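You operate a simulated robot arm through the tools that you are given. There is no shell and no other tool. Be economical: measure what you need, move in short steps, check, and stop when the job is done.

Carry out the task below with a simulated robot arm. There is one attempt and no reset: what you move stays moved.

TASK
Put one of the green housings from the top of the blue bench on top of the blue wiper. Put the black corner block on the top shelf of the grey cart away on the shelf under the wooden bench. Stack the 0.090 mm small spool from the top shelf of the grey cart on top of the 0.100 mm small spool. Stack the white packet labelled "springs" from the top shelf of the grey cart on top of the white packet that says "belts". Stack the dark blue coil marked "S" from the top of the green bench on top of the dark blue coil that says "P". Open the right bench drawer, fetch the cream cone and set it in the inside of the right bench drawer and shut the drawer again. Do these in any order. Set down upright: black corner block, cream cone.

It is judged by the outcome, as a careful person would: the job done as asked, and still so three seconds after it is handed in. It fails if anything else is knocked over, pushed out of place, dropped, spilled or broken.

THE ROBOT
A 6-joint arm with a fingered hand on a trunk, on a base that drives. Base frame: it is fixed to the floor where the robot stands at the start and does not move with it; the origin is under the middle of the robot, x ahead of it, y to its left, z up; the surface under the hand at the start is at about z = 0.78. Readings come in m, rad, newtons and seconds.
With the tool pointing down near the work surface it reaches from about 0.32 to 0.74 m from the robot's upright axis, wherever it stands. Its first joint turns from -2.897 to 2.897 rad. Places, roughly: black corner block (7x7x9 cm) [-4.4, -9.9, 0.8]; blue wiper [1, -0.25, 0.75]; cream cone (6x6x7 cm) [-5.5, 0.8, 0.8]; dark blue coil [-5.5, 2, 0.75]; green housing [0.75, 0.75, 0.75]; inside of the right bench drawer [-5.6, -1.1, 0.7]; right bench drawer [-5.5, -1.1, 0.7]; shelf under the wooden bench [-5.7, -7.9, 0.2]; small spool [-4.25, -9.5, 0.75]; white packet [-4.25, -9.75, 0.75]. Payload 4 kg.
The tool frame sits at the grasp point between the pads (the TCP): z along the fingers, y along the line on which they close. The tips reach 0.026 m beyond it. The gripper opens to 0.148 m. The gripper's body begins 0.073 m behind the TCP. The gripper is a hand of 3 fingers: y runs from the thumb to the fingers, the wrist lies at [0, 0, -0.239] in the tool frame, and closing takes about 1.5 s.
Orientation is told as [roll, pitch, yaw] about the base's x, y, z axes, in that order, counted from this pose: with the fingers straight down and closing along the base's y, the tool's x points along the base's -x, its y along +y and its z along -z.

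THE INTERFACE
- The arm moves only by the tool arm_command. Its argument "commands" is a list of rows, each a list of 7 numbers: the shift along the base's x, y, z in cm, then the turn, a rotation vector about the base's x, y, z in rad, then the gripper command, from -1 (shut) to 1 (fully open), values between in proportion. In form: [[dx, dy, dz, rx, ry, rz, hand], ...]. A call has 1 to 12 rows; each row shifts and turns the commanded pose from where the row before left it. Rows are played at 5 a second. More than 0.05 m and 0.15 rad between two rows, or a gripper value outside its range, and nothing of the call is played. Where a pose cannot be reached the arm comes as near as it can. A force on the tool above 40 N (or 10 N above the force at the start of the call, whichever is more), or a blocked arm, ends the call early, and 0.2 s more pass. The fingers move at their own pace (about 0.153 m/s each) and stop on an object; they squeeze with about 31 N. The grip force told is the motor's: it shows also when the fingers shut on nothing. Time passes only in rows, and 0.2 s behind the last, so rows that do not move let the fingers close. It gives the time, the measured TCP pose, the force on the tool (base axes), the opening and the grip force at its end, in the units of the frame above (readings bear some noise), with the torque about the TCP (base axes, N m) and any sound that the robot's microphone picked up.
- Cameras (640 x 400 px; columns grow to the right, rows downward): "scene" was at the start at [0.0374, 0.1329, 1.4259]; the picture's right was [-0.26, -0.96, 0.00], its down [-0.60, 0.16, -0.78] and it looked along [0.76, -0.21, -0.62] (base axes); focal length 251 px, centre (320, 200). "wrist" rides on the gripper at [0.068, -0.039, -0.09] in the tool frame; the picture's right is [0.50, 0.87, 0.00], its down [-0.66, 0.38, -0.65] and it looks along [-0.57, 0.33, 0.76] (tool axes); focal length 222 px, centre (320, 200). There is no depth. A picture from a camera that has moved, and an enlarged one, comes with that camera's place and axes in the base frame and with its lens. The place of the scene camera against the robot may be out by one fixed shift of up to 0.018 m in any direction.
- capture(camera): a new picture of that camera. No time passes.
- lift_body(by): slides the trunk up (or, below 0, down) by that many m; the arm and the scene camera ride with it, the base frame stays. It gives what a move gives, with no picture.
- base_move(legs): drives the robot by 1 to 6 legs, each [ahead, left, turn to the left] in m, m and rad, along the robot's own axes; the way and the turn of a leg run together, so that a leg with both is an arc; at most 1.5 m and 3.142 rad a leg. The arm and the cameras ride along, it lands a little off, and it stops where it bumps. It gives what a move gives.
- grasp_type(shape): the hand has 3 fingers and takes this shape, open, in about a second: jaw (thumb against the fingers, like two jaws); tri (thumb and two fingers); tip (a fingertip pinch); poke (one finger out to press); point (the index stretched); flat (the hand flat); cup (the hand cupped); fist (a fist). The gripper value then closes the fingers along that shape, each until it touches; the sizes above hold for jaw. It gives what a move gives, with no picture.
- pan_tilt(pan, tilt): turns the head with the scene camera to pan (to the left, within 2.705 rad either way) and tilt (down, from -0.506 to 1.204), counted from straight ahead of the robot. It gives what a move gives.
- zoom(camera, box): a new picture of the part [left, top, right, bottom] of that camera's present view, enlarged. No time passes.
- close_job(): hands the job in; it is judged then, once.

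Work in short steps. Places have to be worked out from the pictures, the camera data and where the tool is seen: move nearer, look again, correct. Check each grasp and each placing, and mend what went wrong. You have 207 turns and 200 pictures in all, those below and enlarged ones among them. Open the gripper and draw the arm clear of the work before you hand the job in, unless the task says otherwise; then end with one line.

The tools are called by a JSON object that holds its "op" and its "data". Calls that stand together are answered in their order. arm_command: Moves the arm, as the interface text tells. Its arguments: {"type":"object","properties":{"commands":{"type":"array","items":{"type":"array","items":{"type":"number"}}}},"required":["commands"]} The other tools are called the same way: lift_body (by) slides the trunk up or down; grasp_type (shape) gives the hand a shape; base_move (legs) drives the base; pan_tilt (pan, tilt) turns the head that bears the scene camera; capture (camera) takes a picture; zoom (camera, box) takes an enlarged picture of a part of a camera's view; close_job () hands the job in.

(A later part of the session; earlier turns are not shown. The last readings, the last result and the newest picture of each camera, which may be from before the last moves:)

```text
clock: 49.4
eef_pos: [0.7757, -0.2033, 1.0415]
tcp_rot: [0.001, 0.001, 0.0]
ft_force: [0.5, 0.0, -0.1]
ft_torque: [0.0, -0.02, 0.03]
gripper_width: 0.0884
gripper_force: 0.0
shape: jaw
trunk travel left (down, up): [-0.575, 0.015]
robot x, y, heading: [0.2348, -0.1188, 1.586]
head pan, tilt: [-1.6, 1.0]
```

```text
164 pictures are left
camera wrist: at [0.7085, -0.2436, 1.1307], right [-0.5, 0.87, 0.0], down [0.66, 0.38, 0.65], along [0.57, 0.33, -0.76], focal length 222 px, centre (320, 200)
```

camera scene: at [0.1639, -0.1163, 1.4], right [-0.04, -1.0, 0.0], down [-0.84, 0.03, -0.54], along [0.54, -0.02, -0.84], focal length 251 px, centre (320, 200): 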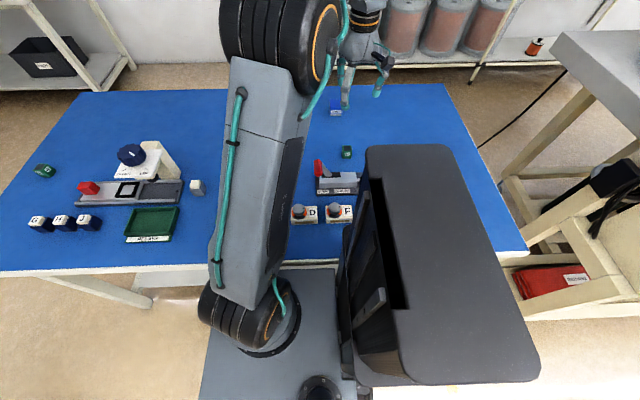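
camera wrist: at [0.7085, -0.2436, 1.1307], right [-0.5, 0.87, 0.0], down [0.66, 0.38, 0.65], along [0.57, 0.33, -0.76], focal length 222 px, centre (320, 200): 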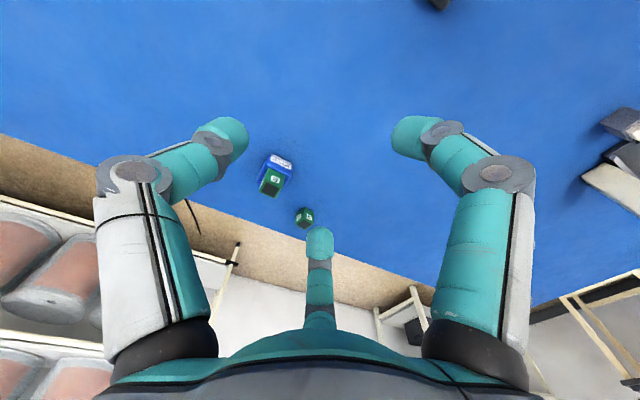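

The housing sits on the wiper. I swing the arm back to point along the robot's heading before driving off.

{"op": "arm_command", "data": {"commands": [[-1.2, 4.3, 0, 0, 0, 0, 0.2], [-1.2, 4.3, 0, 0, 0, 0, 0.2], [-1.2, 4.3, 0, 0, 0, 0, 0.2], [-1.2, 4.3, 0, 0, 0, 0, 0.2], [-1.2, 4.3, 0, 0, 0, 0.1, 0.2], [-1.2, 4.3, 0, 0, 0, 0.1, 0.2], [-1.2, 4.3, 0, 0, 0, 0.1, 0.2], [-1.2, 4.3, 0, 0, 0, 0.1, 0.2], [-1.2, 4.3, 0, 0, 0, 0.1, 0.2]]}}

{"op": "arm_command", "data": {"commands": [[-4.2, 2, 0, 0, 0, 0.12, 0.2], [-4.2, 2, 0, 0, 0, 0.12, 0.2], [-4.2, 2, 0, 0, 0, 0.12, 0.2], [-4.2, 2, 0, 0, 0, 0.12, 0.2], [-4.2, 2, 0, 0, 0, 0.12, 0.2], [-4.2, 2, 0, 0, 0, 0.12, 0.2], [-4.2, 2, 0, 0, 0, 0.12, 0.2], [-4.2, 2, 0, 0, 0, 0.12, 0.2], [-4.2, 2, 0, 0, 0, 0.1, 0.2]]}}

{"op": "base_move", "data": {"legs": [[0, 0.5, 0]]}}

{"op": "pan_tilt", "data": {"pan": 1.57, "tilt": 0.35}}

{"op": "capture", "data": {"camera": "scene"}}

{"op": "pan_tilt", "data": {"pan": 2.6, "tilt": 0.35}}

{"op": "capture", "data": {"camera": "scene"}}

{"op": "pan_tilt", "data": {"pan": 0.5, "tilt": 0.35}}

{"op": "capture", "data": {"camera": "scene"}}

```text
clock: 51.4
eef_pos: [0.6699, 0.1832, 1.038]
tcp_rot: [0.001, 0.0, 0.5]
ft_force: [-0.6, -0.7, -0.4]
ft_torque: [-0.02, 0.02, 0.01]
gripper_width: 0.0881
gripper_force: 0.0
shape: jaw
trunk travel left (down, up): [-0.575, 0.015]
robot x, y, heading: [0.2338, -0.1249, 1.583]
head pan, tilt: [-1.6, 1.0]
```

```text
clock: 53.4
eef_pos: [0.2868, 0.3642, 1.0392]
tcp_rot: [-0.001, -0.001, 1.562]
ft_force: [0.8, 0.1, 0.8]
ft_torque: [-0.03, 0.03, -0.01]
gripper_width: 0.0883
gripper_force: 0.0
shape: jaw
trunk travel left (down, up): [-0.575, 0.015]
robot x, y, heading: [0.2331, -0.1269, 1.578]
head pan, tilt: [-1.6, 1.0]
```

```text
clock: 56.3
eef_pos: [-0.2191, 0.358, 1.0386]
tcp_rot: [0.002, 0.001, 1.561]
ft_force: [0.1, 0.5, 0.5]
ft_torque: [0.0, 0.02, 0.01]
gripper_width: 0.0883
gripper_force: 0.1
shape: jaw
trunk travel left (down, up): [-0.575, 0.015]
robot x, y, heading: [-0.2737, -0.129, 1.582]
head pan, tilt: [-1.6, 1.0]
```

```text
clock: 59.0
eef_pos: [-0.2192, 0.3597, 1.0398]
tcp_rot: [0.001, 0.001, 1.563]
ft_force: [0.0, 0.5, 0.0]
ft_torque: [0.02, 0.03, 0.0]
gripper_width: 0.0883
gripper_force: 0.0
shape: jaw
trunk travel left (down, up): [-0.575, 0.015]
robot x, y, heading: [-0.2732, -0.1315, 1.584]
head pan, tilt: [1.571, 0.351]
```

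```text
163 pictures are left
camera scene: at [-0.5117, -0.1974, 1.6548], right [-0.01, 1.0, 0.0], down [0.34, 0.0, -0.94], along [-0.94, -0.01, -0.34], focal length 251 px, centre (320, 200)
```

scene: 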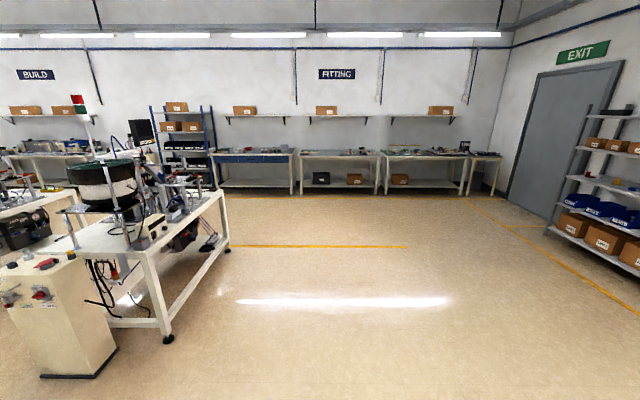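

```text
clock: 60.3
eef_pos: [-0.22, 0.3592, 1.0397]
tcp_rot: [0.002, 0.0, 1.56]
ft_force: [0.2, -0.6, 0.2]
ft_torque: [0.01, 0.02, -0.02]
gripper_width: 0.0884
gripper_force: 0.1
shape: jaw
trunk travel left (down, up): [-0.575, 0.015]
robot x, y, heading: [-0.2738, -0.1268, 1.578]
head pan, tilt: [2.601, 0.351]
```

```text
162 pictures are left
camera scene: at [-0.4657, -0.2767, 1.6548], right [-0.86, 0.51, 0.0], down [0.17, 0.3, -0.94], along [-0.48, -0.81, -0.34], focal length 251 px, centre (320, 200)
```

scene: 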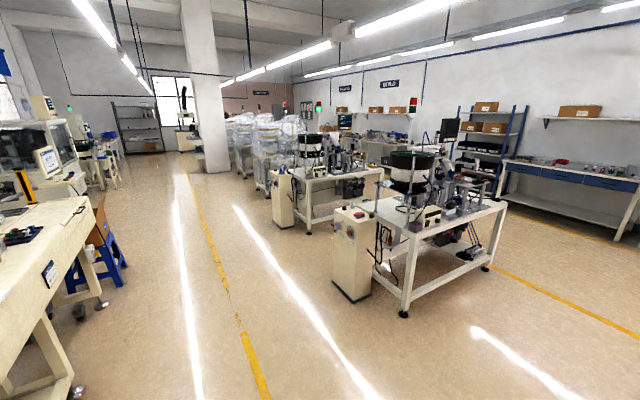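

```text
clock: 62.3
eef_pos: [-0.2213, 0.3589, 1.0394]
tcp_rot: [0.002, -0.001, 1.562]
ft_force: [0.0, -0.7, -0.5]
ft_torque: [-0.01, 0.0, 0.02]
gripper_width: 0.0882
gripper_force: 0.1
shape: jaw
trunk travel left (down, up): [-0.575, 0.015]
robot x, y, heading: [-0.2713, -0.1281, 1.586]
head pan, tilt: [0.499, 0.351]
```

```text
161 pictures are left
camera scene: at [-0.4642, -0.1152, 1.6548], right [0.87, 0.49, 0.0], down [0.17, -0.3, -0.94], along [-0.46, 0.82, -0.34], focal length 251 px, centre (320, 200)
```

scene: 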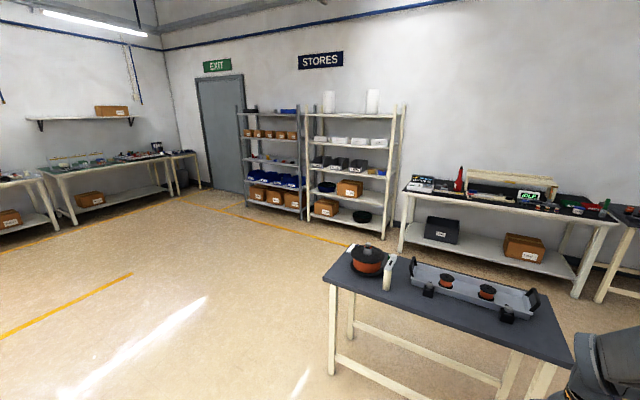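

The wall benches lie along x≈-5.5; the way is clear. I turn to face -x, raise the trunk back down a bit later, and drive to roughly (-4.2, 2.0).

{"op": "base_move", "data": {"legs": [[0, 0, 1.571], [1.4, 0, 0], [1.3, -1.0, 0], [0.9, -1.0, 0]]}}

{"op": "pan_tilt", "data": {"pan": 0.0, "tilt": 0.6}}

{"op": "capture", "data": {"camera": "scene"}}

```text
refused: leg 3 is longer than a leg can be; nothing moved
```

```text
clock: 63.3
eef_pos: [-0.2193, 0.3582, 1.0391]
tcp_rot: [0.0, 0.001, 1.561]
ft_force: [-1.0, 0.3, 0.5]
ft_torque: [0.02, 0.01, -0.02]
gripper_width: 0.0883
gripper_force: 0.2
shape: jaw
trunk travel left (down, up): [-0.575, 0.015]
robot x, y, heading: [-0.2717, -0.1279, 1.581]
head pan, tilt: [0.0, 0.6]
```

```text
160 pictures are left
camera scene: at [-0.4197, -0.108, 1.632], right [1.0, 0.01, 0.0], down [0.01, -0.56, -0.83], along [-0.01, 0.83, -0.56], focal length 251 px, centre (320, 200)
```

scene: 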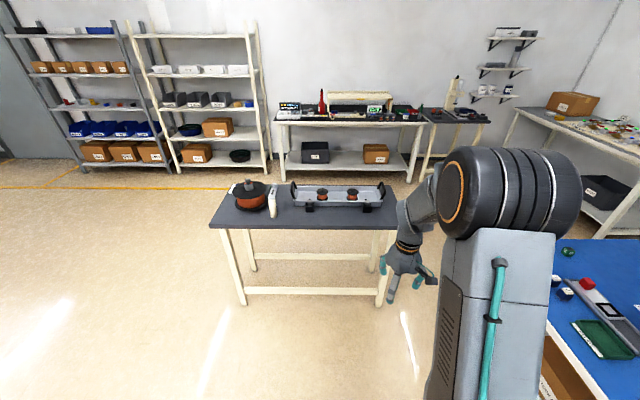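

Legs too long; I split them.

{"op": "base_move", "data": {"legs": [[0, 0, 1.571], [1.4, 0, 0], [1.1, -1.0, 0], [1.1, -1.0, 0]]}}

{"op": "capture", "data": {"camera": "scene"}}

```text
clock: 87.9
eef_pos: [-4.2792, 2.0534, 1.0386]
tcp_rot: [0.002, 0.0, 3.069]
ft_force: [0.1, -0.7, 0.3]
ft_torque: [-0.03, 0.02, 0.02]
gripper_width: 0.0882
gripper_force: 0.1
shape: jaw
trunk travel left (down, up): [-0.575, 0.015]
robot x, y, heading: [-3.7972, 1.9709, 3.088]
head pan, tilt: [0.0, 0.6]
```

```text
159 pictures are left
camera scene: at [-3.8178, 1.8054, 1.632], right [0.05, 1.0, 0.0], down [0.56, -0.03, -0.83], along [-0.82, 0.04, -0.56], focal length 251 px, centre (320, 200)
```

scene: 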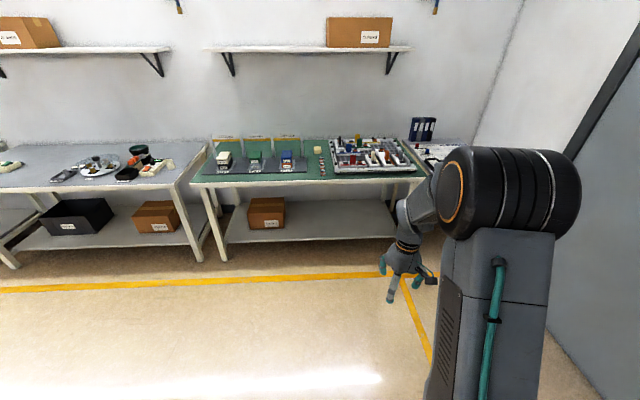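

I can see the green bench, its front edge near x≈-5.28. I zoom for the coils.

{"op": "zoom", "data": {"camera": "scene", "box": [190, 115, 430, 200]}}

{"op": "zoom", "data": {"camera": "scene", "box": [0, 130, 210, 215]}}

```text
2.67 times, centred on (310, 158) of scene
camera zoom: at [-3.8178, 1.8054, 1.632], right [0.05, 1.0, 0.0], down [0.56, -0.03, -0.83], along [-0.82, 0.04, -0.56], focal length 670 px, centre (347, 313)
```

zoom: 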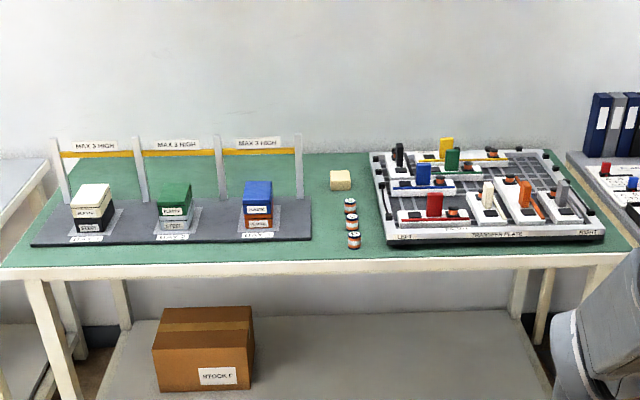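

```text
3.05 times, centred on (105, 172) of scene
camera zoom: at [-3.8178, 1.8054, 1.632], right [0.05, 1.0, 0.0], down [0.56, -0.03, -0.83], along [-0.82, 0.04, -0.56], focal length 766 px, centre (975, 284)
```

zoom: 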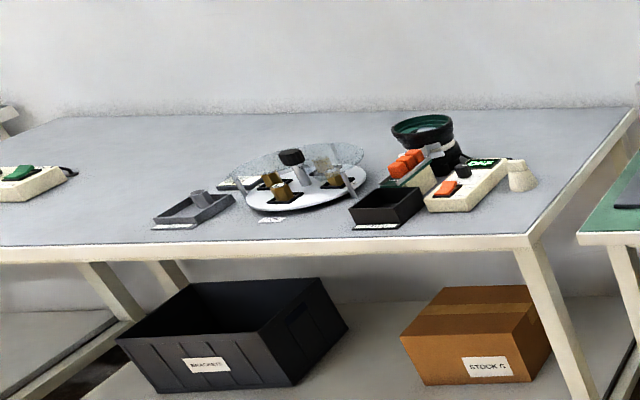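

The coils are the three small spools at about (-5.485,1.90). I drive up so the arm axis is about 0.55 m in front of them.

{"op": "base_move", "data": {"legs": [[0, 0, 0.053], [0.85, 0.15, 0]]}}

{"op": "pan_tilt", "data": {"pan": 0.0, "tilt": 0.9}}

{"op": "capture", "data": {"camera": "scene"}}

{"op": "capture", "data": {"camera": "wrist"}}

```text
clock: 93.0
eef_pos: [-5.1477, 1.882, 1.0394]
tcp_rot: [0.001, 0.0, 3.112]
ft_force: [-0.7, 0.2, 0.2]
ft_torque: [-0.01, 0.0, 0.04]
gripper_width: 0.088
gripper_force: 0.1
shape: jaw
trunk travel left (down, up): [-0.575, 0.015]
robot x, y, heading: [-4.6615, 1.8185, 3.132]
head pan, tilt: [0.0, 0.6]
```

```text
clock: 93.8
eef_pos: [-5.1471, 1.8818, 1.0382]
tcp_rot: [0.001, 0.001, 3.114]
ft_force: [0.0, 0.0, 0.2]
ft_torque: [0.03, 0.02, -0.05]
gripper_width: 0.0883
gripper_force: 0.2
shape: jaw
trunk travel left (down, up): [-0.575, 0.015]
robot x, y, heading: [-4.6619, 1.8227, 3.136]
head pan, tilt: [0.0, 0.901]
```

```text
156 pictures are left
camera scene: at [-4.6641, 1.6528, 1.6073], right [0.01, 1.0, 0.0], down [0.78, -0.01, -0.62], along [-0.62, 0.0, -0.78], focal length 251 px, centre (320, 200)
```

scene: 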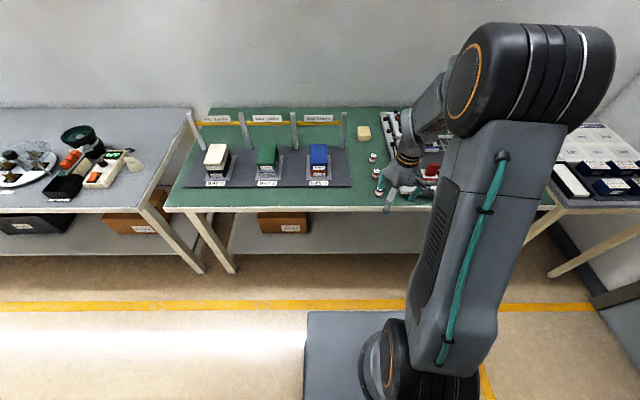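

```text
155 pictures are left
camera wrist: at [-5.0798, 1.9181, 1.1294], right [0.48, -0.88, 0.0], down [-0.67, -0.36, 0.65], along [-0.57, -0.31, -0.76], focal length 222 px, centre (320, 200)
```

wrist: 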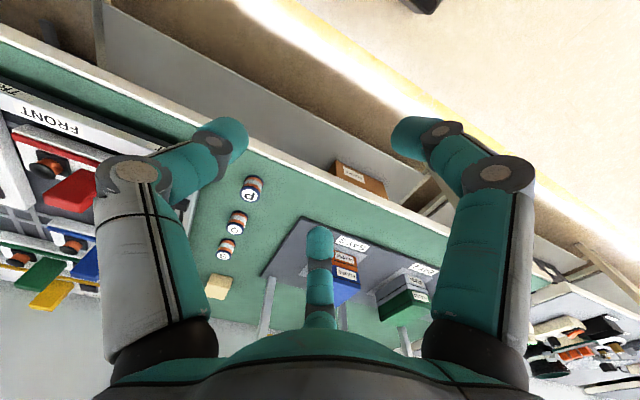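

{"op": "zoom", "data": {"camera": "wrist", "box": [190, 165, 290, 275]}}

{"op": "zoom", "data": {"camera": "scene", "box": [330, 120, 430, 220]}}

```text
3.64 times, centred on (240, 220) of wrist
camera zoom: at [-5.0798, 1.9181, 1.1294], right [0.48, -0.88, 0.0], down [-0.67, -0.36, 0.65], along [-0.57, -0.31, -0.76], focal length 808 px, centre (611, 127)
```

zoom: 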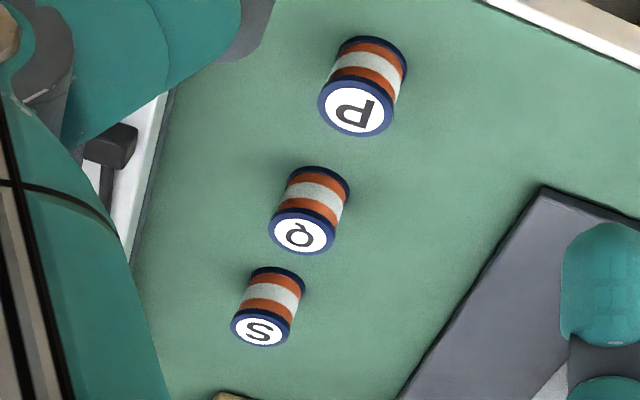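

```text
4.00 times, centred on (380, 170) of scene
camera zoom: at [-4.6641, 1.6528, 1.6073], right [0.01, 1.0, 0.0], down [0.78, -0.01, -0.62], along [-0.62, 0.0, -0.78], focal length 1006 px, centre (80, 320)
```

zoom: 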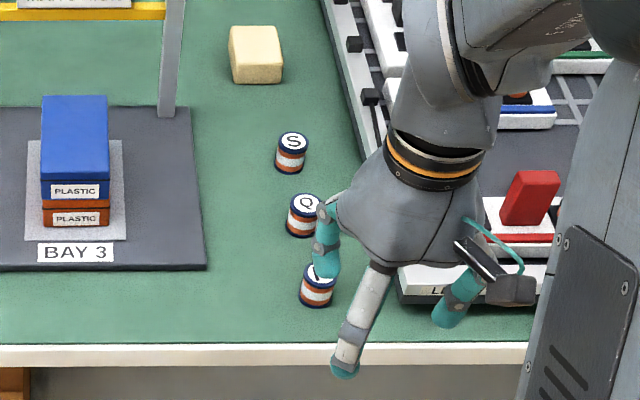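

S is at (-5.574,1.909), Q at (-5.472,1.908), P at (-5.364,1.909), tops about z 0.815. I drive 0.2 m nearer.

{"op": "base_move", "data": {"legs": [[0.19, 0, 0]]}}

{"op": "capture", "data": {"camera": "wrist"}}

```text
clock: 95.3
eef_pos: [-5.3425, 1.8824, 1.0388]
tcp_rot: [0.001, 0.0, 3.114]
ft_force: [0.4, 1.5, 0.2]
ft_torque: [-0.01, -0.02, -0.01]
gripper_width: 0.0881
gripper_force: 0.0
shape: jaw
trunk travel left (down, up): [-0.575, 0.015]
robot x, y, heading: [-4.8573, 1.8201, 3.134]
head pan, tilt: [0.0, 0.901]
```

```text
152 pictures are left
camera wrist: at [-5.2741, 1.9194, 1.1292], right [0.48, -0.88, 0.0], down [-0.67, -0.36, 0.65], along [-0.57, -0.31, -0.76], focal length 222 px, centre (320, 200)
```

wrist: 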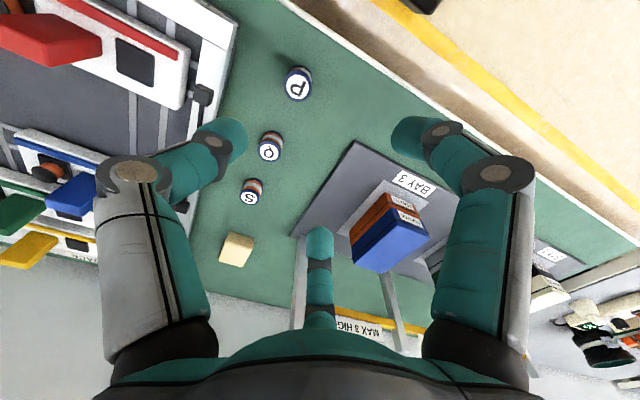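

I move above S to z≈0.93 with a narrower hand opening.

{"op": "arm_command", "data": {"commands": [[-3.8, 0.4, 0, 0, 0, 0.014, -0.05], [-3.8, 0.4, -1, 0, 0, 0.014, -0.05], [-3.8, 0.4, -2, 0, 0, 0, -0.05], [-3.8, 0.4, -2, 0, 0, 0, -0.05], [-3.8, 0.4, -2, 0, 0, 0, -0.05], [-3.6, 0.5, -2, 0, 0, 0, -0.05], [0, 0, -1, 0, 0, 0, -0.05], [0, 0, 0, 0, 0, 0, -0.05]]}}

{"op": "capture", "data": {"camera": "wrist"}}

```text
clock: 97.1
eef_pos: [-5.5672, 1.9068, 0.9407]
tcp_rot: [0.002, -0.001, -3.142]
ft_force: [-0.4, -0.4, -0.6]
ft_torque: [-0.01, 0.0, 0.02]
gripper_width: 0.071
gripper_force: 0.0
shape: jaw
trunk travel left (down, up): [-0.575, 0.015]
robot x, y, heading: [-4.8569, 1.8184, 3.133]
head pan, tilt: [0.0, 0.901]
```

```text
151 pictures are left
camera wrist: at [-5.4998, 1.946, 1.0308], right [0.5, -0.87, 0.0], down [-0.66, -0.38, 0.65], along [-0.57, -0.33, -0.76], focal length 222 px, centre (320, 200)
```

wrist: 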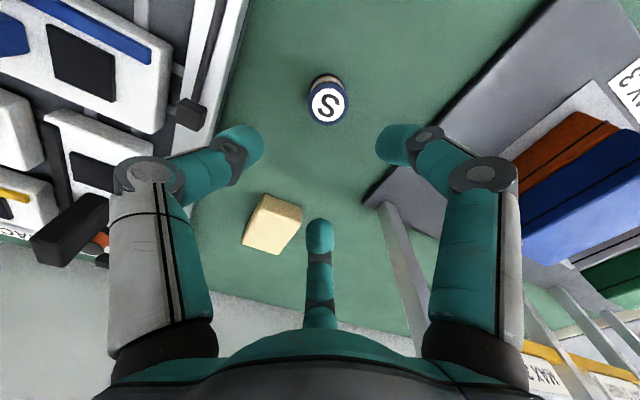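

S refines to (-5.554,1.908). I correct x and descend to z≈0.86 for a last check.

{"op": "arm_command", "data": {"commands": [[1.3, 0, -2, 0, 0, 0, -0.05], [0, 0, -3, 0, 0, 0, -0.05], [0, 0, -3, 0, 0, 0, -0.05], [0, 0, 0, 0, 0, 0, -0.05]]}}

{"op": "capture", "data": {"camera": "wrist"}}

```text
clock: 98.1
eef_pos: [-5.555, 1.9071, 0.8582]
tcp_rot: [-0.001, -0.001, -3.139]
ft_force: [0.7, -0.6, -0.2]
ft_torque: [0.01, 0.03, -0.01]
gripper_width: 0.0705
gripper_force: 0.2
shape: jaw
trunk travel left (down, up): [-0.575, 0.015]
robot x, y, heading: [-4.8579, 1.8196, 3.131]
head pan, tilt: [0.0, 0.901]
```

```text
150 pictures are left
camera wrist: at [-5.4875, 1.9458, 0.9494], right [0.5, -0.87, 0.0], down [-0.66, -0.38, 0.65], along [-0.57, -0.33, -0.76], focal length 222 px, centre (320, 200)
```

wrist: 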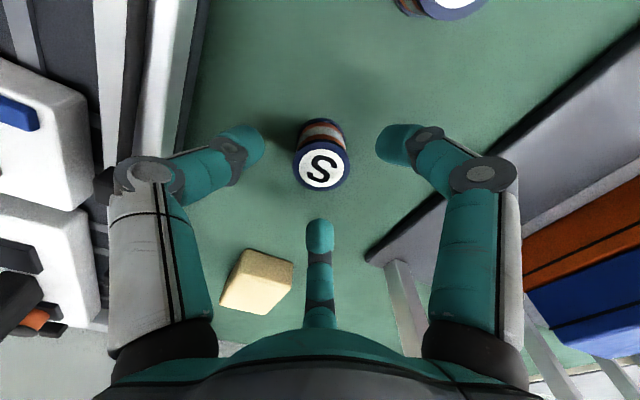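

Well-centred. I go down to z≈0.81 and close.

{"op": "arm_command", "data": {"commands": [[-0.1, 0, -2, 0, 0, 0, -0.05], [0, 0, -2, 0, 0, 0, -0.05], [0, 0, -0.8, 0, 0, 0, -0.05], [0, 0, 0, 0, 0, 0, -1], [0, 0, 0, 0, 0, 0, -1], [0, 0, 0, 0, 0, 0, -1], [0, 0, 0, 0, 0, 0, -1]]}}

{"op": "capture", "data": {"camera": "wrist"}}

```text
clock: 98.9
eef_pos: [-5.5611, 1.9082, 0.8245]
tcp_rot: [0.0, -0.014, 3.14]
ft_force: [0.9, 0.8, 15.0]
ft_torque: [0.18, -0.19, 0.08]
gripper_width: 0.0396
gripper_force: 21.9
shape: jaw
trunk travel left (down, up): [-0.575, 0.015]
robot x, y, heading: [-4.8532, 1.8215, 3.137]
head pan, tilt: [0.0, 0.901]
stopped in row 3: the force on the tool passed its limit at 46 N (the readings are from after the stop); the commanded pose is now the measured one
```

```text
149 pictures are left
camera wrist: at [-5.4922, 1.9463, 0.9138], right [0.5, -0.87, -0.01], down [-0.65, -0.38, 0.66], along [-0.58, -0.33, -0.75], focal length 222 px, centre (320, 200)
```

wrist: 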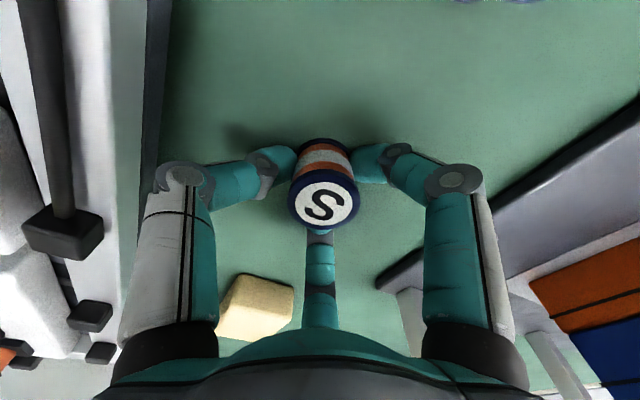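

The coil is nearly gripped but the fingertips pressed on the bench. I finish closing with a tiny lift.

{"op": "arm_command", "data": {"commands": [[0, 0, 0.2, 0, 0, 0, -1], [0, 0, 0, 0, 0, 0, -1], [0, 0, 0, 0, 0, 0, -1], [0, 0, 0, 0, 0, 0, -1]]}}

{"op": "capture", "data": {"camera": "wrist"}}

```text
clock: 99.9
eef_pos: [-5.5612, 1.9072, 0.8245]
tcp_rot: [0.001, -0.011, 3.14]
ft_force: [-2.7, 3.6, 13.7]
ft_torque: [0.36, -0.02, 0.12]
gripper_width: 0.0386
gripper_force: 30.9
shape: jaw
trunk travel left (down, up): [-0.575, 0.015]
robot x, y, heading: [-4.8557, 1.8214, 3.134]
head pan, tilt: [0.0, 0.901]
```

```text
148 pictures are left
camera wrist: at [-5.4922, 1.9462, 0.9141], right [0.5, -0.87, -0.01], down [-0.65, -0.38, 0.66], along [-0.58, -0.33, -0.75], focal length 222 px, centre (320, 200)
```

wrist: 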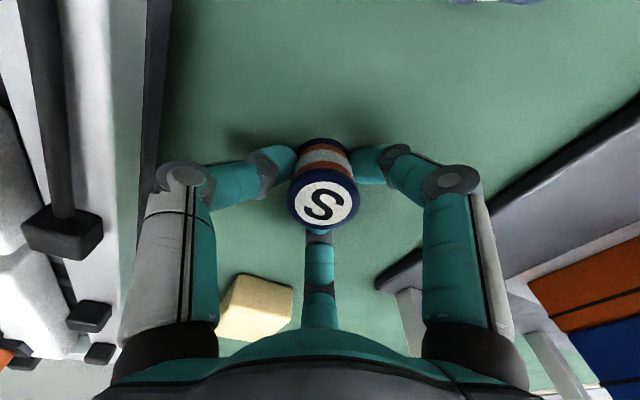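

Gripped at 0.0386. I lift 10 cm and move toward P, stopping short so I can see it.

{"op": "arm_command", "data": {"commands": [[0, 0, 2, 0, 0, 0, -1], [0, 0, 4, 0, 0, 0, -1], [0, 0, 4, 0, 0.011, 0, -1], [0, 0, 2, 0, 0, 0, -1], [4, 0, 0, 0, 0, 0, -1], [4, 0, 0, 0, 0, 0, -1], [4, 0, 0, 0, 0, 0, -1], [4, 0, 0, 0, 0, 0, -1], [2, 0, 0, 0, 0, 0, -1], [0, 0, 0, 0, 0, 0, -1]]}}

{"op": "capture", "data": {"camera": "wrist"}}

{"op": "zoom", "data": {"camera": "scene", "box": [330, 120, 470, 240]}}

```text
clock: 102.1
eef_pos: [-5.381, 1.9065, 0.9454]
tcp_rot: [-0.001, -0.022, 3.142]
ft_force: [0.1, 0.2, -0.6]
ft_torque: [-0.02, 0.01, 0.0]
gripper_width: 0.037
gripper_force: 31.1
shape: jaw
trunk travel left (down, up): [-0.575, 0.015]
robot x, y, heading: [-4.8594, 1.8187, 3.138]
head pan, tilt: [0.0, 0.901]
```

```text
147 pictures are left
camera wrist: at [-5.3109, 1.9447, 1.0344], right [0.5, -0.87, -0.01], down [-0.64, -0.38, 0.67], along [-0.58, -0.33, -0.74], focal length 222 px, centre (320, 200)
```

wrist: 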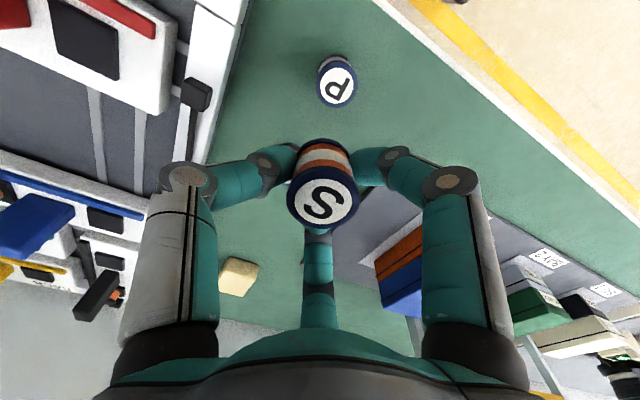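

```text
3.33 times, centred on (400, 180) of scene
camera zoom: at [-4.858, 1.6542, 1.6072], right [0.01, 1.0, 0.0], down [0.78, -0.01, -0.62], along [-0.62, 0.0, -0.78], focal length 838 px, centre (53, 267)
```

zoom: 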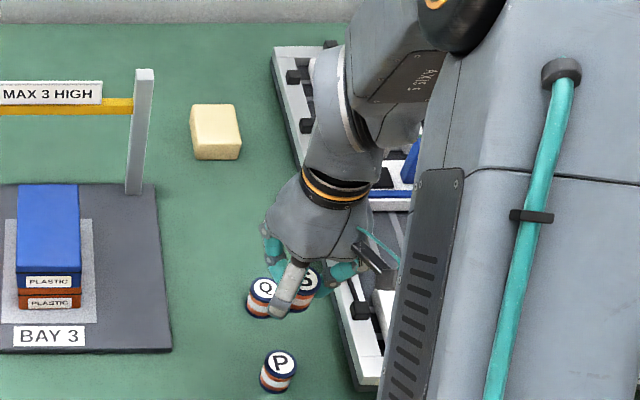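

P is at about (-5.350,1.909); the held S is at about (-5.378,1.906). I align over P and lower to just above.

{"op": "arm_command", "data": {"commands": [[2.8, 0.3, 0, 0, -0.011, 0, -1], [0, 0, -3, 0, 0, 0, -1], [0, 0, -2.5, 0, 0, 0, -1], [0, 0, 0, 0, 0, 0, -1]]}}

{"op": "capture", "data": {"camera": "wrist"}}

{"op": "zoom", "data": {"camera": "scene", "box": [350, 150, 450, 250]}}

```text
clock: 103.1
eef_pos: [-5.353, 1.9085, 0.8882]
tcp_rot: [0.0, -0.007, 3.14]
ft_force: [0.3, 0.6, -1.6]
ft_torque: [-0.01, -0.03, 0.01]
gripper_width: 0.0368
gripper_force: 30.5
shape: jaw
trunk travel left (down, up): [-0.575, 0.015]
robot x, y, heading: [-4.8516, 1.8222, 3.135]
head pan, tilt: [0.0, 0.901]
```

```text
145 pictures are left
camera wrist: at [-5.2835, 1.948, 0.9786], right [0.5, -0.87, 0.0], down [-0.65, -0.38, 0.66], along [-0.57, -0.33, -0.75], focal length 222 px, centre (320, 200)
```

wrist: 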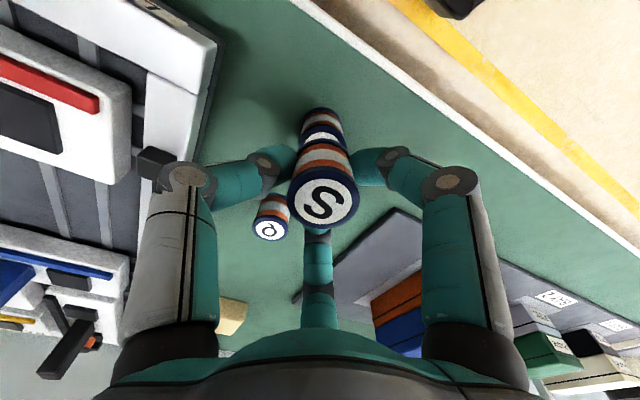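

```text
4.00 times, centred on (400, 200) of scene
camera zoom: at [-4.8579, 1.6542, 1.6072], right [0.01, 1.0, 0.0], down [0.78, -0.01, -0.62], along [-0.62, 0.0, -0.78], focal length 1006 px, centre (0, 200)
```

zoom: 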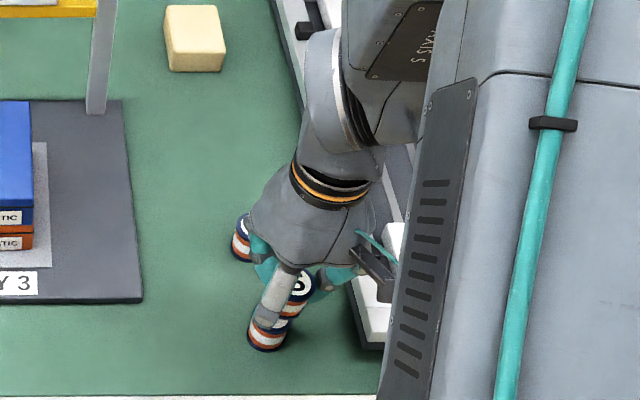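

Alignment looks good. I lower in small steps until contact.

{"op": "arm_command", "data": {"commands": [[0.1, 0, -1, 0, 0, 0, -1], [0, 0, -0.6, 0, 0, 0, -1], [0, 0, -0.3, 0, 0, 0, -1], [0, 0, -0.3, 0, 0, 0, -1], [0, 0, 0, 0, 0, 0, -1]]}}

{"op": "capture", "data": {"camera": "wrist"}}

```text
clock: 104.3
eef_pos: [-5.3513, 1.911, 0.8665]
tcp_rot: [0.0, -0.011, 3.14]
ft_force: [-0.1, -0.6, -1.2]
ft_torque: [0.0, 0.02, 0.06]
gripper_width: 0.0371
gripper_force: 31.0
shape: jaw
trunk travel left (down, up): [-0.575, 0.015]
robot x, y, heading: [-4.8563, 1.8176, 3.135]
head pan, tilt: [0.0, 0.901]
```

```text
143 pictures are left
camera wrist: at [-5.2829, 1.9491, 0.9566], right [0.5, -0.87, 0.0], down [-0.65, -0.38, 0.66], along [-0.57, -0.33, -0.75], focal length 222 px, centre (320, 200)
```

wrist: 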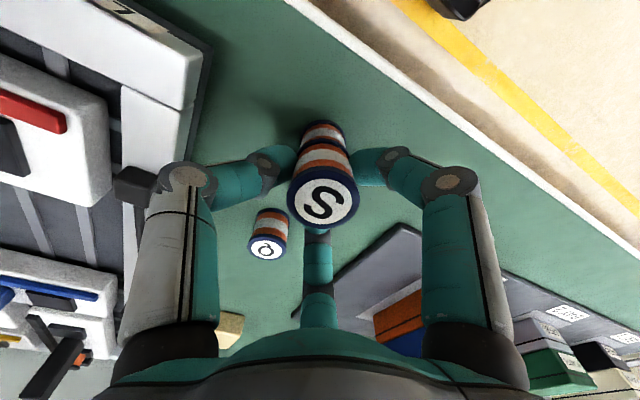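

Not yet in contact; a few more 2 mm steps.

{"op": "arm_command", "data": {"commands": [[0, 0, -0.2, 0, 0, 0, -1], [0, 0, -0.2, 0, 0, 0, -1], [0, 0, -0.2, 0, 0, 0, -1], [0, 0, 0, 0, 0, 0, -1]]}}

```text
clock: 105.3
eef_pos: [-5.3517, 1.9111, 0.8609]
tcp_rot: [-0.002, -0.012, 3.142]
ft_force: [0.3, 0.2, 2.2]
ft_torque: [0.02, -0.09, 0.02]
gripper_width: 0.0371
gripper_force: 30.6
shape: jaw
trunk travel left (down, up): [-0.575, 0.015]
robot x, y, heading: [-4.854, 1.8173, 3.129]
head pan, tilt: [0.0, 0.901]
```

Contact begins (2 N). One more mm, then release gently and rise.

{"op": "arm_command", "data": {"commands": [[0, 0, -0.15, 0, 0, 0, -1], [0, 0, 0, 0, 0, 0, -0.4], [0, 0, 0, 0, 0, 0, -0.2], [0, 0, 0, 0, 0, 0, 0.0], [0, 0, 0, 0, 0, 0, 0.0], [0, 0, 3, 0, 0, 0, 0.0], [0, 0, 4, 0, 0, 0, 0.0], [0, 0, 4, 0, 0, 0, 0.0], [-2, 0, 4, 0, 0, 0, 0.0], [-3, 0, 0, 0, 0, 0, 0]]}}

{"op": "capture", "data": {"camera": "wrist"}}

{"op": "zoom", "data": {"camera": "scene", "box": [330, 120, 470, 240]}}

```text
clock: 107.5
eef_pos: [-5.4005, 1.9091, 1.0112]
tcp_rot: [0.0, -0.012, 3.142]
ft_force: [0.5, 0.1, 0.6]
ft_torque: [0.02, 0.01, 0.03]
gripper_width: 0.0735
gripper_force: 0.0
shape: jaw
trunk travel left (down, up): [-0.575, 0.015]
robot x, y, heading: [-4.8569, 1.8205, 3.14]
head pan, tilt: [0.0, 0.901]
```

```text
142 pictures are left
camera wrist: at [-5.3312, 1.9482, 1.0994], right [0.5, -0.87, 0.0], down [-0.65, -0.38, 0.66], along [-0.57, -0.33, -0.75], focal length 222 px, centre (320, 200)
```

wrist: 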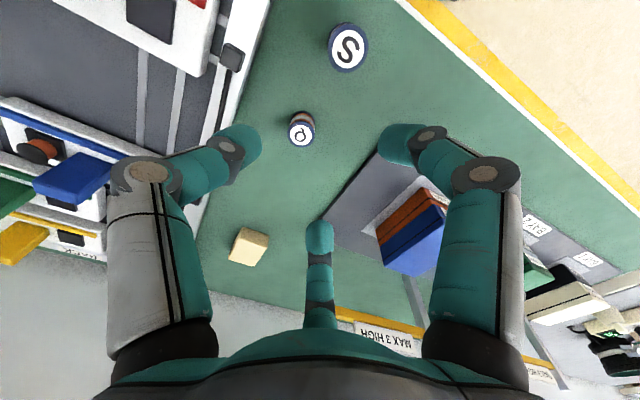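

```text
3.33 times, centred on (400, 180) of scene
camera zoom: at [-4.8581, 1.6541, 1.6072], right [0.01, 1.0, 0.0], down [0.78, -0.01, -0.62], along [-0.62, 0.0, -0.78], focal length 838 px, centre (53, 267)
```

zoom: 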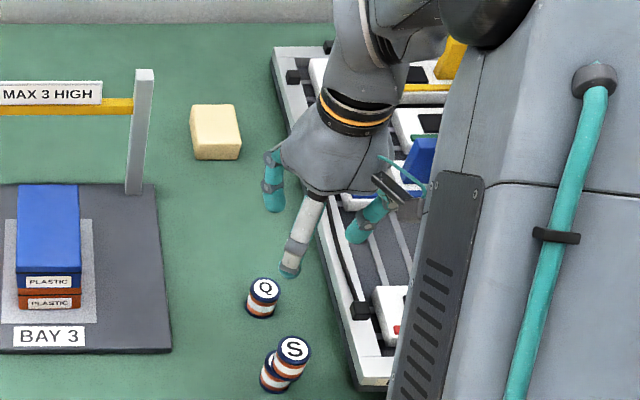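

S is on P; I zoom in to judge how well centred it is.

{"op": "zoom", "data": {"camera": "scene", "box": [375, 195, 435, 240]}}

{"op": "zoom", "data": {"camera": "wrist", "box": [270, 0, 410, 90]}}

```text
8.89 times, centred on (405, 218) of scene
camera zoom: at [-4.8581, 1.6541, 1.6072], right [0.01, 1.0, 0.0], down [0.78, -0.01, -0.62], along [-0.62, 0.0, -0.78], focal length 2234 px, centre (-436, 44)
```

zoom: 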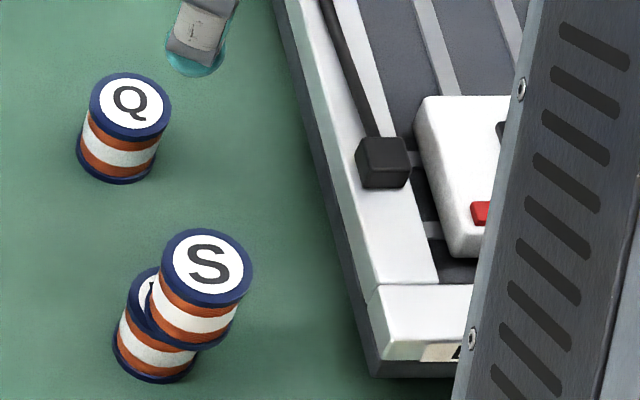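

```text
4.44 times, centred on (340, 45) of wrist
camera zoom: at [-5.3312, 1.9482, 1.0994], right [0.5, -0.87, 0.0], down [-0.65, -0.38, 0.66], along [-0.57, -0.33, -0.75], focal length 987 px, centre (231, 889)
```

zoom: 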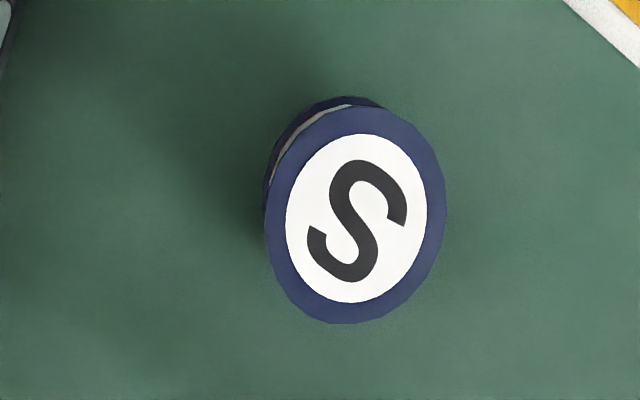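

S sits ~1 cm off in +x and +y relative to P. I regrasp it at (-5.344,1.913), shift it −9 mm in both, and release again.

{"op": "arm_command", "data": {"commands": [[3, 0.2, 0, 0, 0, 0, 0], [2.6, 0.2, -2, 0, 0, 0, 0], [0, 0, -4, 0, 0, 0, 0], [0, 0, -4, 0, 0, 0, 0], [0, 0, -3, 0, 0, 0, 0], [0, 0, -1.4, 0, 0, 0, 0], [0, 0, 0, 0, 0, 0, -0.3], [0, 0, 0, 0, 0, 0, -1], [0, 0, 0, 0, 0, 0, -1], [0, 0, 0, 0, 0, 0, -1]]}}

{"op": "capture", "data": {"camera": "wrist"}}

{"op": "zoom", "data": {"camera": "scene", "box": [365, 180, 445, 240]}}

```text
clock: 109.7
eef_pos: [-5.3447, 1.9149, 0.8637]
tcp_rot: [0.0, -0.011, 3.139]
ft_force: [0.6, 0.1, 0.9]
ft_torque: [0.01, -0.02, -0.05]
gripper_width: 0.0286
gripper_force: 31.2
shape: jaw
trunk travel left (down, up): [-0.575, 0.015]
robot x, y, heading: [-4.8532, 1.8227, 3.134]
head pan, tilt: [0.0, 0.901]
```

```text
138 pictures are left
camera wrist: at [-5.2766, 1.9529, 0.9546], right [0.5, -0.87, 0.0], down [-0.65, -0.38, 0.66], along [-0.57, -0.33, -0.75], focal length 222 px, centre (320, 200)
```

wrist: 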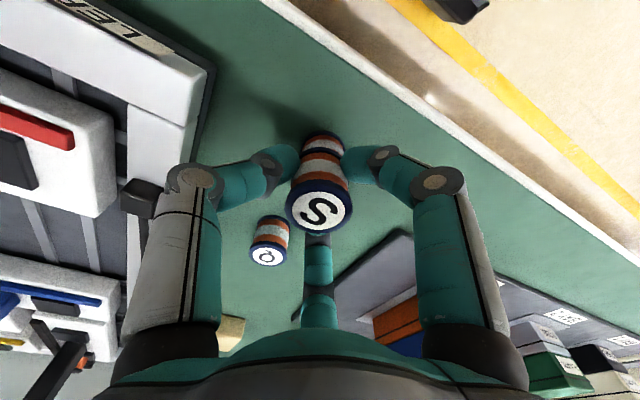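

```text
6.67 times, centred on (405, 210) of scene
camera zoom: at [-4.858, 1.6542, 1.6072], right [0.01, 1.0, 0.0], down [0.78, -0.01, -0.62], along [-0.62, 0.0, -0.78], focal length 1676 px, centre (-247, 133)
```

zoom: 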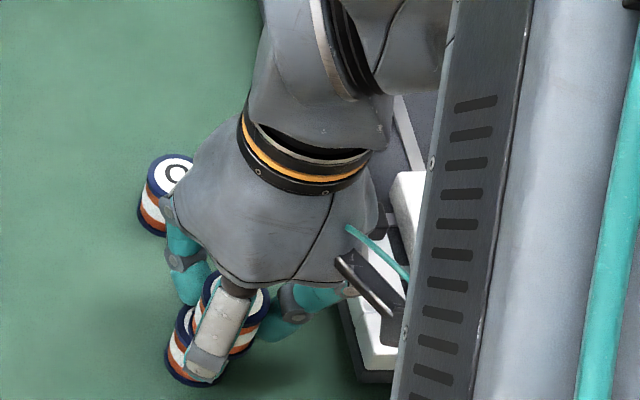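

S is gripped. Wrist view suggests a ~6 mm offset, scene ~12 mm; I'll shift by (−6,−7) mm with a 4 mm lift, then set down.

{"op": "arm_command", "data": {"commands": [[0, 0, 0.5, 0, 0, 0, -1], [-0.6, -0.7, 0, 0, 0, 0, -1], [0, 0, 0, 0, 0, 0, -1], [0, 0, -0.3, 0, 0, 0, -1], [0, 0, -0.2, 0, 0, 0, -1], [0, 0, 0, 0, 0, 0, -1]]}}

{"op": "zoom", "data": {"camera": "wrist", "box": [250, 100, 390, 240]}}

```text
clock: 111.1
eef_pos: [-5.3509, 1.9071, 0.8651]
tcp_rot: [-0.001, -0.011, 3.14]
ft_force: [0.0, -0.3, -1.6]
ft_torque: [-0.01, 0.03, 0.02]
gripper_width: 0.0285
gripper_force: 30.4
shape: jaw
trunk travel left (down, up): [-0.575, 0.015]
robot x, y, heading: [-4.8572, 1.8212, 3.136]
head pan, tilt: [0.0, 0.901]
```

```text
2.86 times, centred on (320, 170) of wrist
camera zoom: at [-5.283, 1.9454, 0.9552], right [0.5, -0.87, 0.0], down [-0.65, -0.38, 0.66], along [-0.57, -0.33, -0.75], focal length 635 px, centre (320, 286)
```

zoom: 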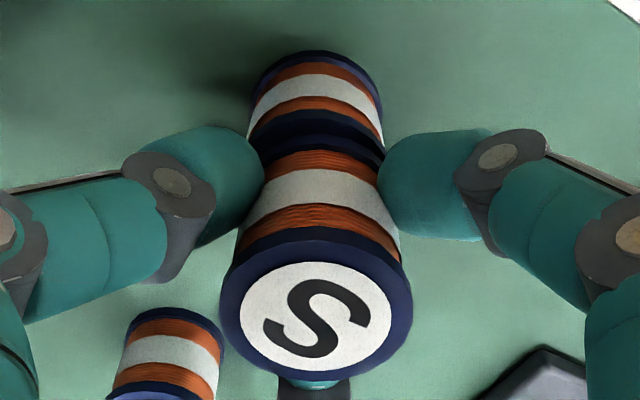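

Now nearly collinear. I lower to contact and release.

{"op": "arm_command", "data": {"commands": [[0, 0, -0.2, 0, 0, 0, -1], [0, 0, -0.15, 0, 0, 0, -1], [0, 0, 0, 0, 0, 0, -1]]}}

```text
clock: 111.9
eef_pos: [-5.3512, 1.9074, 0.8624]
tcp_rot: [0.001, -0.011, 3.141]
ft_force: [0.8, -0.9, 17.4]
ft_torque: [0.05, 0.02, 0.05]
gripper_width: 0.0292
gripper_force: 31.1
shape: jaw
trunk travel left (down, up): [-0.575, 0.015]
robot x, y, heading: [-4.8562, 1.8189, 3.137]
head pan, tilt: [0.0, 0.901]
```

Firm contact (17 N). I back off 1 mm, open slowly and rise.

{"op": "arm_command", "data": {"commands": [[0, 0, 0.1, 0, 0, 0, -1], [0, 0, 0, 0, 0, 0, -0.5], [0, 0, 0, 0, 0, 0, -0.35], [0, 0, 0, 0, 0, 0, -0.2], [0, 0, 0, 0, 0, 0, 0.0], [0, 0, 3, 0, 0, 0, 0.0], [0, 0, 4, 0, 0, 0, 0.0], [0, 0, 4, 0, 0, 0, 0.0], [-2, 0, 4, 0, 0, 0, 0.0], [-3, 0, 0, 0, 0, 0, 0]]}}

{"op": "zoom", "data": {"camera": "scene", "box": [375, 195, 435, 240]}}

```text
clock: 114.1
eef_pos: [-5.4032, 1.9079, 1.0111]
tcp_rot: [0.001, -0.008, 3.139]
ft_force: [0.3, -1.3, 0.7]
ft_torque: [0.01, 0.02, -0.02]
gripper_width: 0.0735
gripper_force: 0.1
shape: jaw
trunk travel left (down, up): [-0.575, 0.015]
robot x, y, heading: [-4.8543, 1.822, 3.133]
head pan, tilt: [0.0, 0.901]
```

```text
8.89 times, centred on (405, 218) of scene
camera zoom: at [-4.8581, 1.6541, 1.6072], right [0.01, 1.0, 0.0], down [0.78, -0.01, -0.62], along [-0.62, 0.0, -0.78], focal length 2234 px, centre (-436, 44)
```

zoom: 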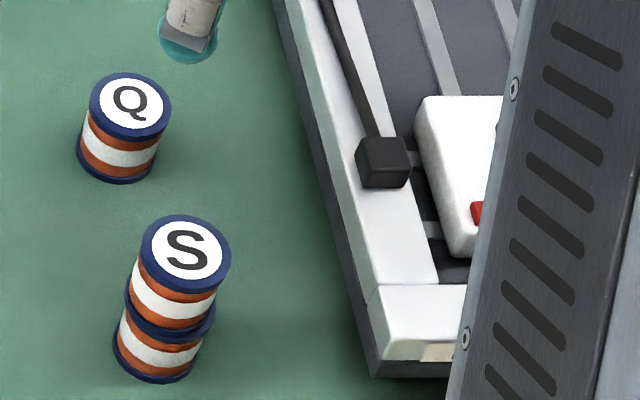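

Stack is good now. Next the drawer: I back off and drive along −y to the drawer bench to look at it.

{"op": "arm_command", "data": {"commands": [[0, 0, 4, 0, 0, 0, 0.2], [2, 0, 0, 0, 0, 0, 0.2]]}}

{"op": "base_move", "data": {"legs": [[-0.5, 0, 0], [0, 1.5, 0], [0, 1.5, 0]]}}

{"op": "pan_tilt", "data": {"pan": 0.0, "tilt": 0.7}}

{"op": "capture", "data": {"camera": "scene"}}

```text
clock: 114.7
eef_pos: [-5.3807, 1.9077, 1.0521]
tcp_rot: [0.001, -0.011, 3.142]
ft_force: [-0.1, -1.1, 0.0]
ft_torque: [-0.04, 0.04, -0.01]
gripper_width: 0.0884
gripper_force: 0.2
shape: jaw
trunk travel left (down, up): [-0.575, 0.015]
robot x, y, heading: [-4.8558, 1.8193, 3.14]
head pan, tilt: [0.0, 0.901]
```

```text
clock: 131.7
eef_pos: [-4.9063, -1.1045, 1.0511]
tcp_rot: [-0.001, -0.011, -3.125]
ft_force: [-0.7, -0.4, 1.5]
ft_torque: [0.03, 0.01, -0.01]
gripper_width: 0.0883
gripper_force: 0.0
shape: jaw
trunk travel left (down, up): [-0.575, 0.015]
robot x, y, heading: [-4.3812, -1.1829, -3.132]
head pan, tilt: [0.0, 0.901]
```

```text
clock: 132.4
eef_pos: [-4.9062, -1.1051, 1.0517]
tcp_rot: [-0.001, -0.012, -3.124]
ft_force: [0.6, -0.2, 0.5]
ft_torque: [0.0, 0.0, 0.03]
gripper_width: 0.0882
gripper_force: 0.0
shape: jaw
trunk travel left (down, up): [-0.575, 0.015]
robot x, y, heading: [-4.381, -1.1808, -3.128]
head pan, tilt: [0.0, 0.7]
```

```text
134 pictures are left
camera scene: at [-4.3874, -1.3495, 1.6233], right [-0.01, 1.0, 0.0], down [0.64, 0.01, -0.76], along [-0.76, -0.01, -0.64], focal length 251 px, centre (320, 200)
```

scene: 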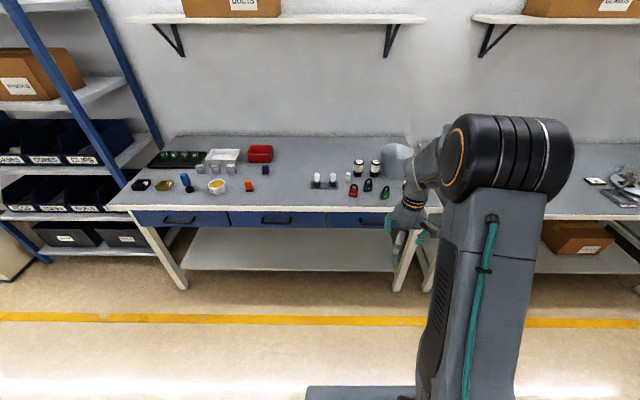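

{"op": "zoom", "data": {"camera": "scene", "box": [110, 130, 430, 300]}}

{"op": "zoom", "data": {"camera": "scene", "box": [300, 140, 440, 250]}}

{"op": "capture", "data": {"camera": "wrist"}}

```text
2.00 times, centred on (270, 215) of scene
camera zoom: at [-4.3874, -1.3495, 1.6233], right [-0.01, 1.0, 0.0], down [0.64, 0.01, -0.76], along [-0.76, -0.01, -0.64], focal length 503 px, centre (420, 170)
```

zoom: 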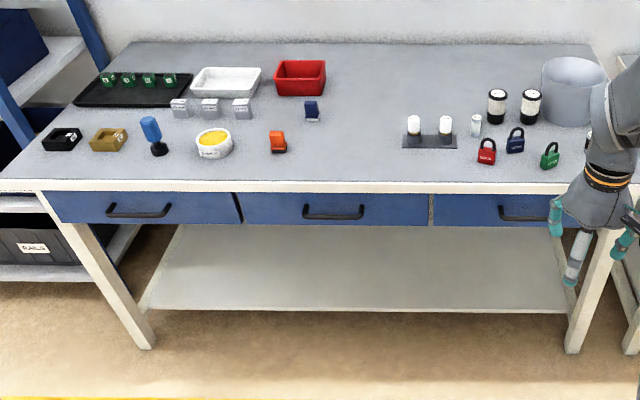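

```text
3.64 times, centred on (370, 195) of scene
camera zoom: at [-4.3874, -1.3495, 1.6233], right [-0.01, 1.0, 0.0], down [0.64, 0.01, -0.76], along [-0.76, -0.01, -0.64], focal length 914 px, centre (138, 218)
```

zoom: 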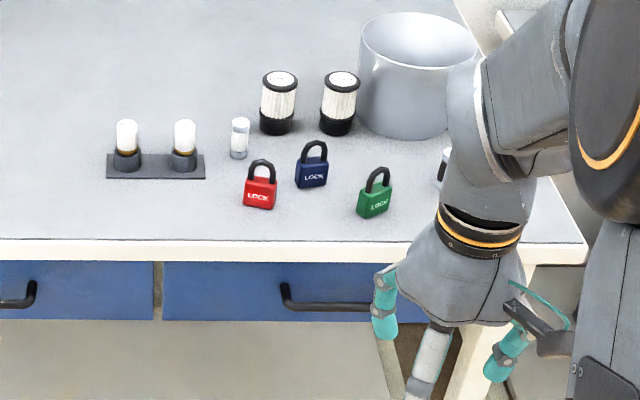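

```text
131 pictures are left
camera wrist: at [-4.8387, -1.065, 1.1415], right [0.52, -0.86, 0.0], down [-0.64, -0.39, 0.66], along [-0.57, -0.34, -0.75], focal length 222 px, centre (320, 200)
```

wrist: 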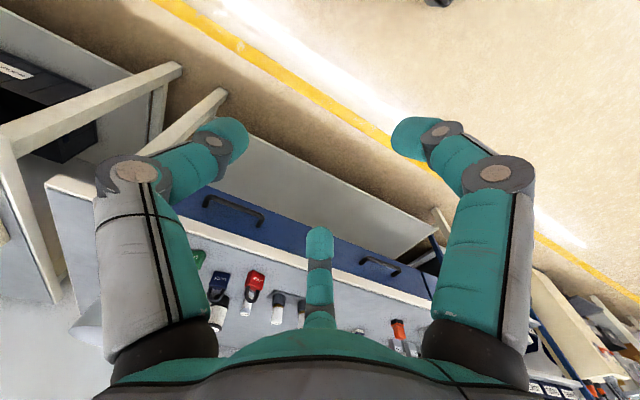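

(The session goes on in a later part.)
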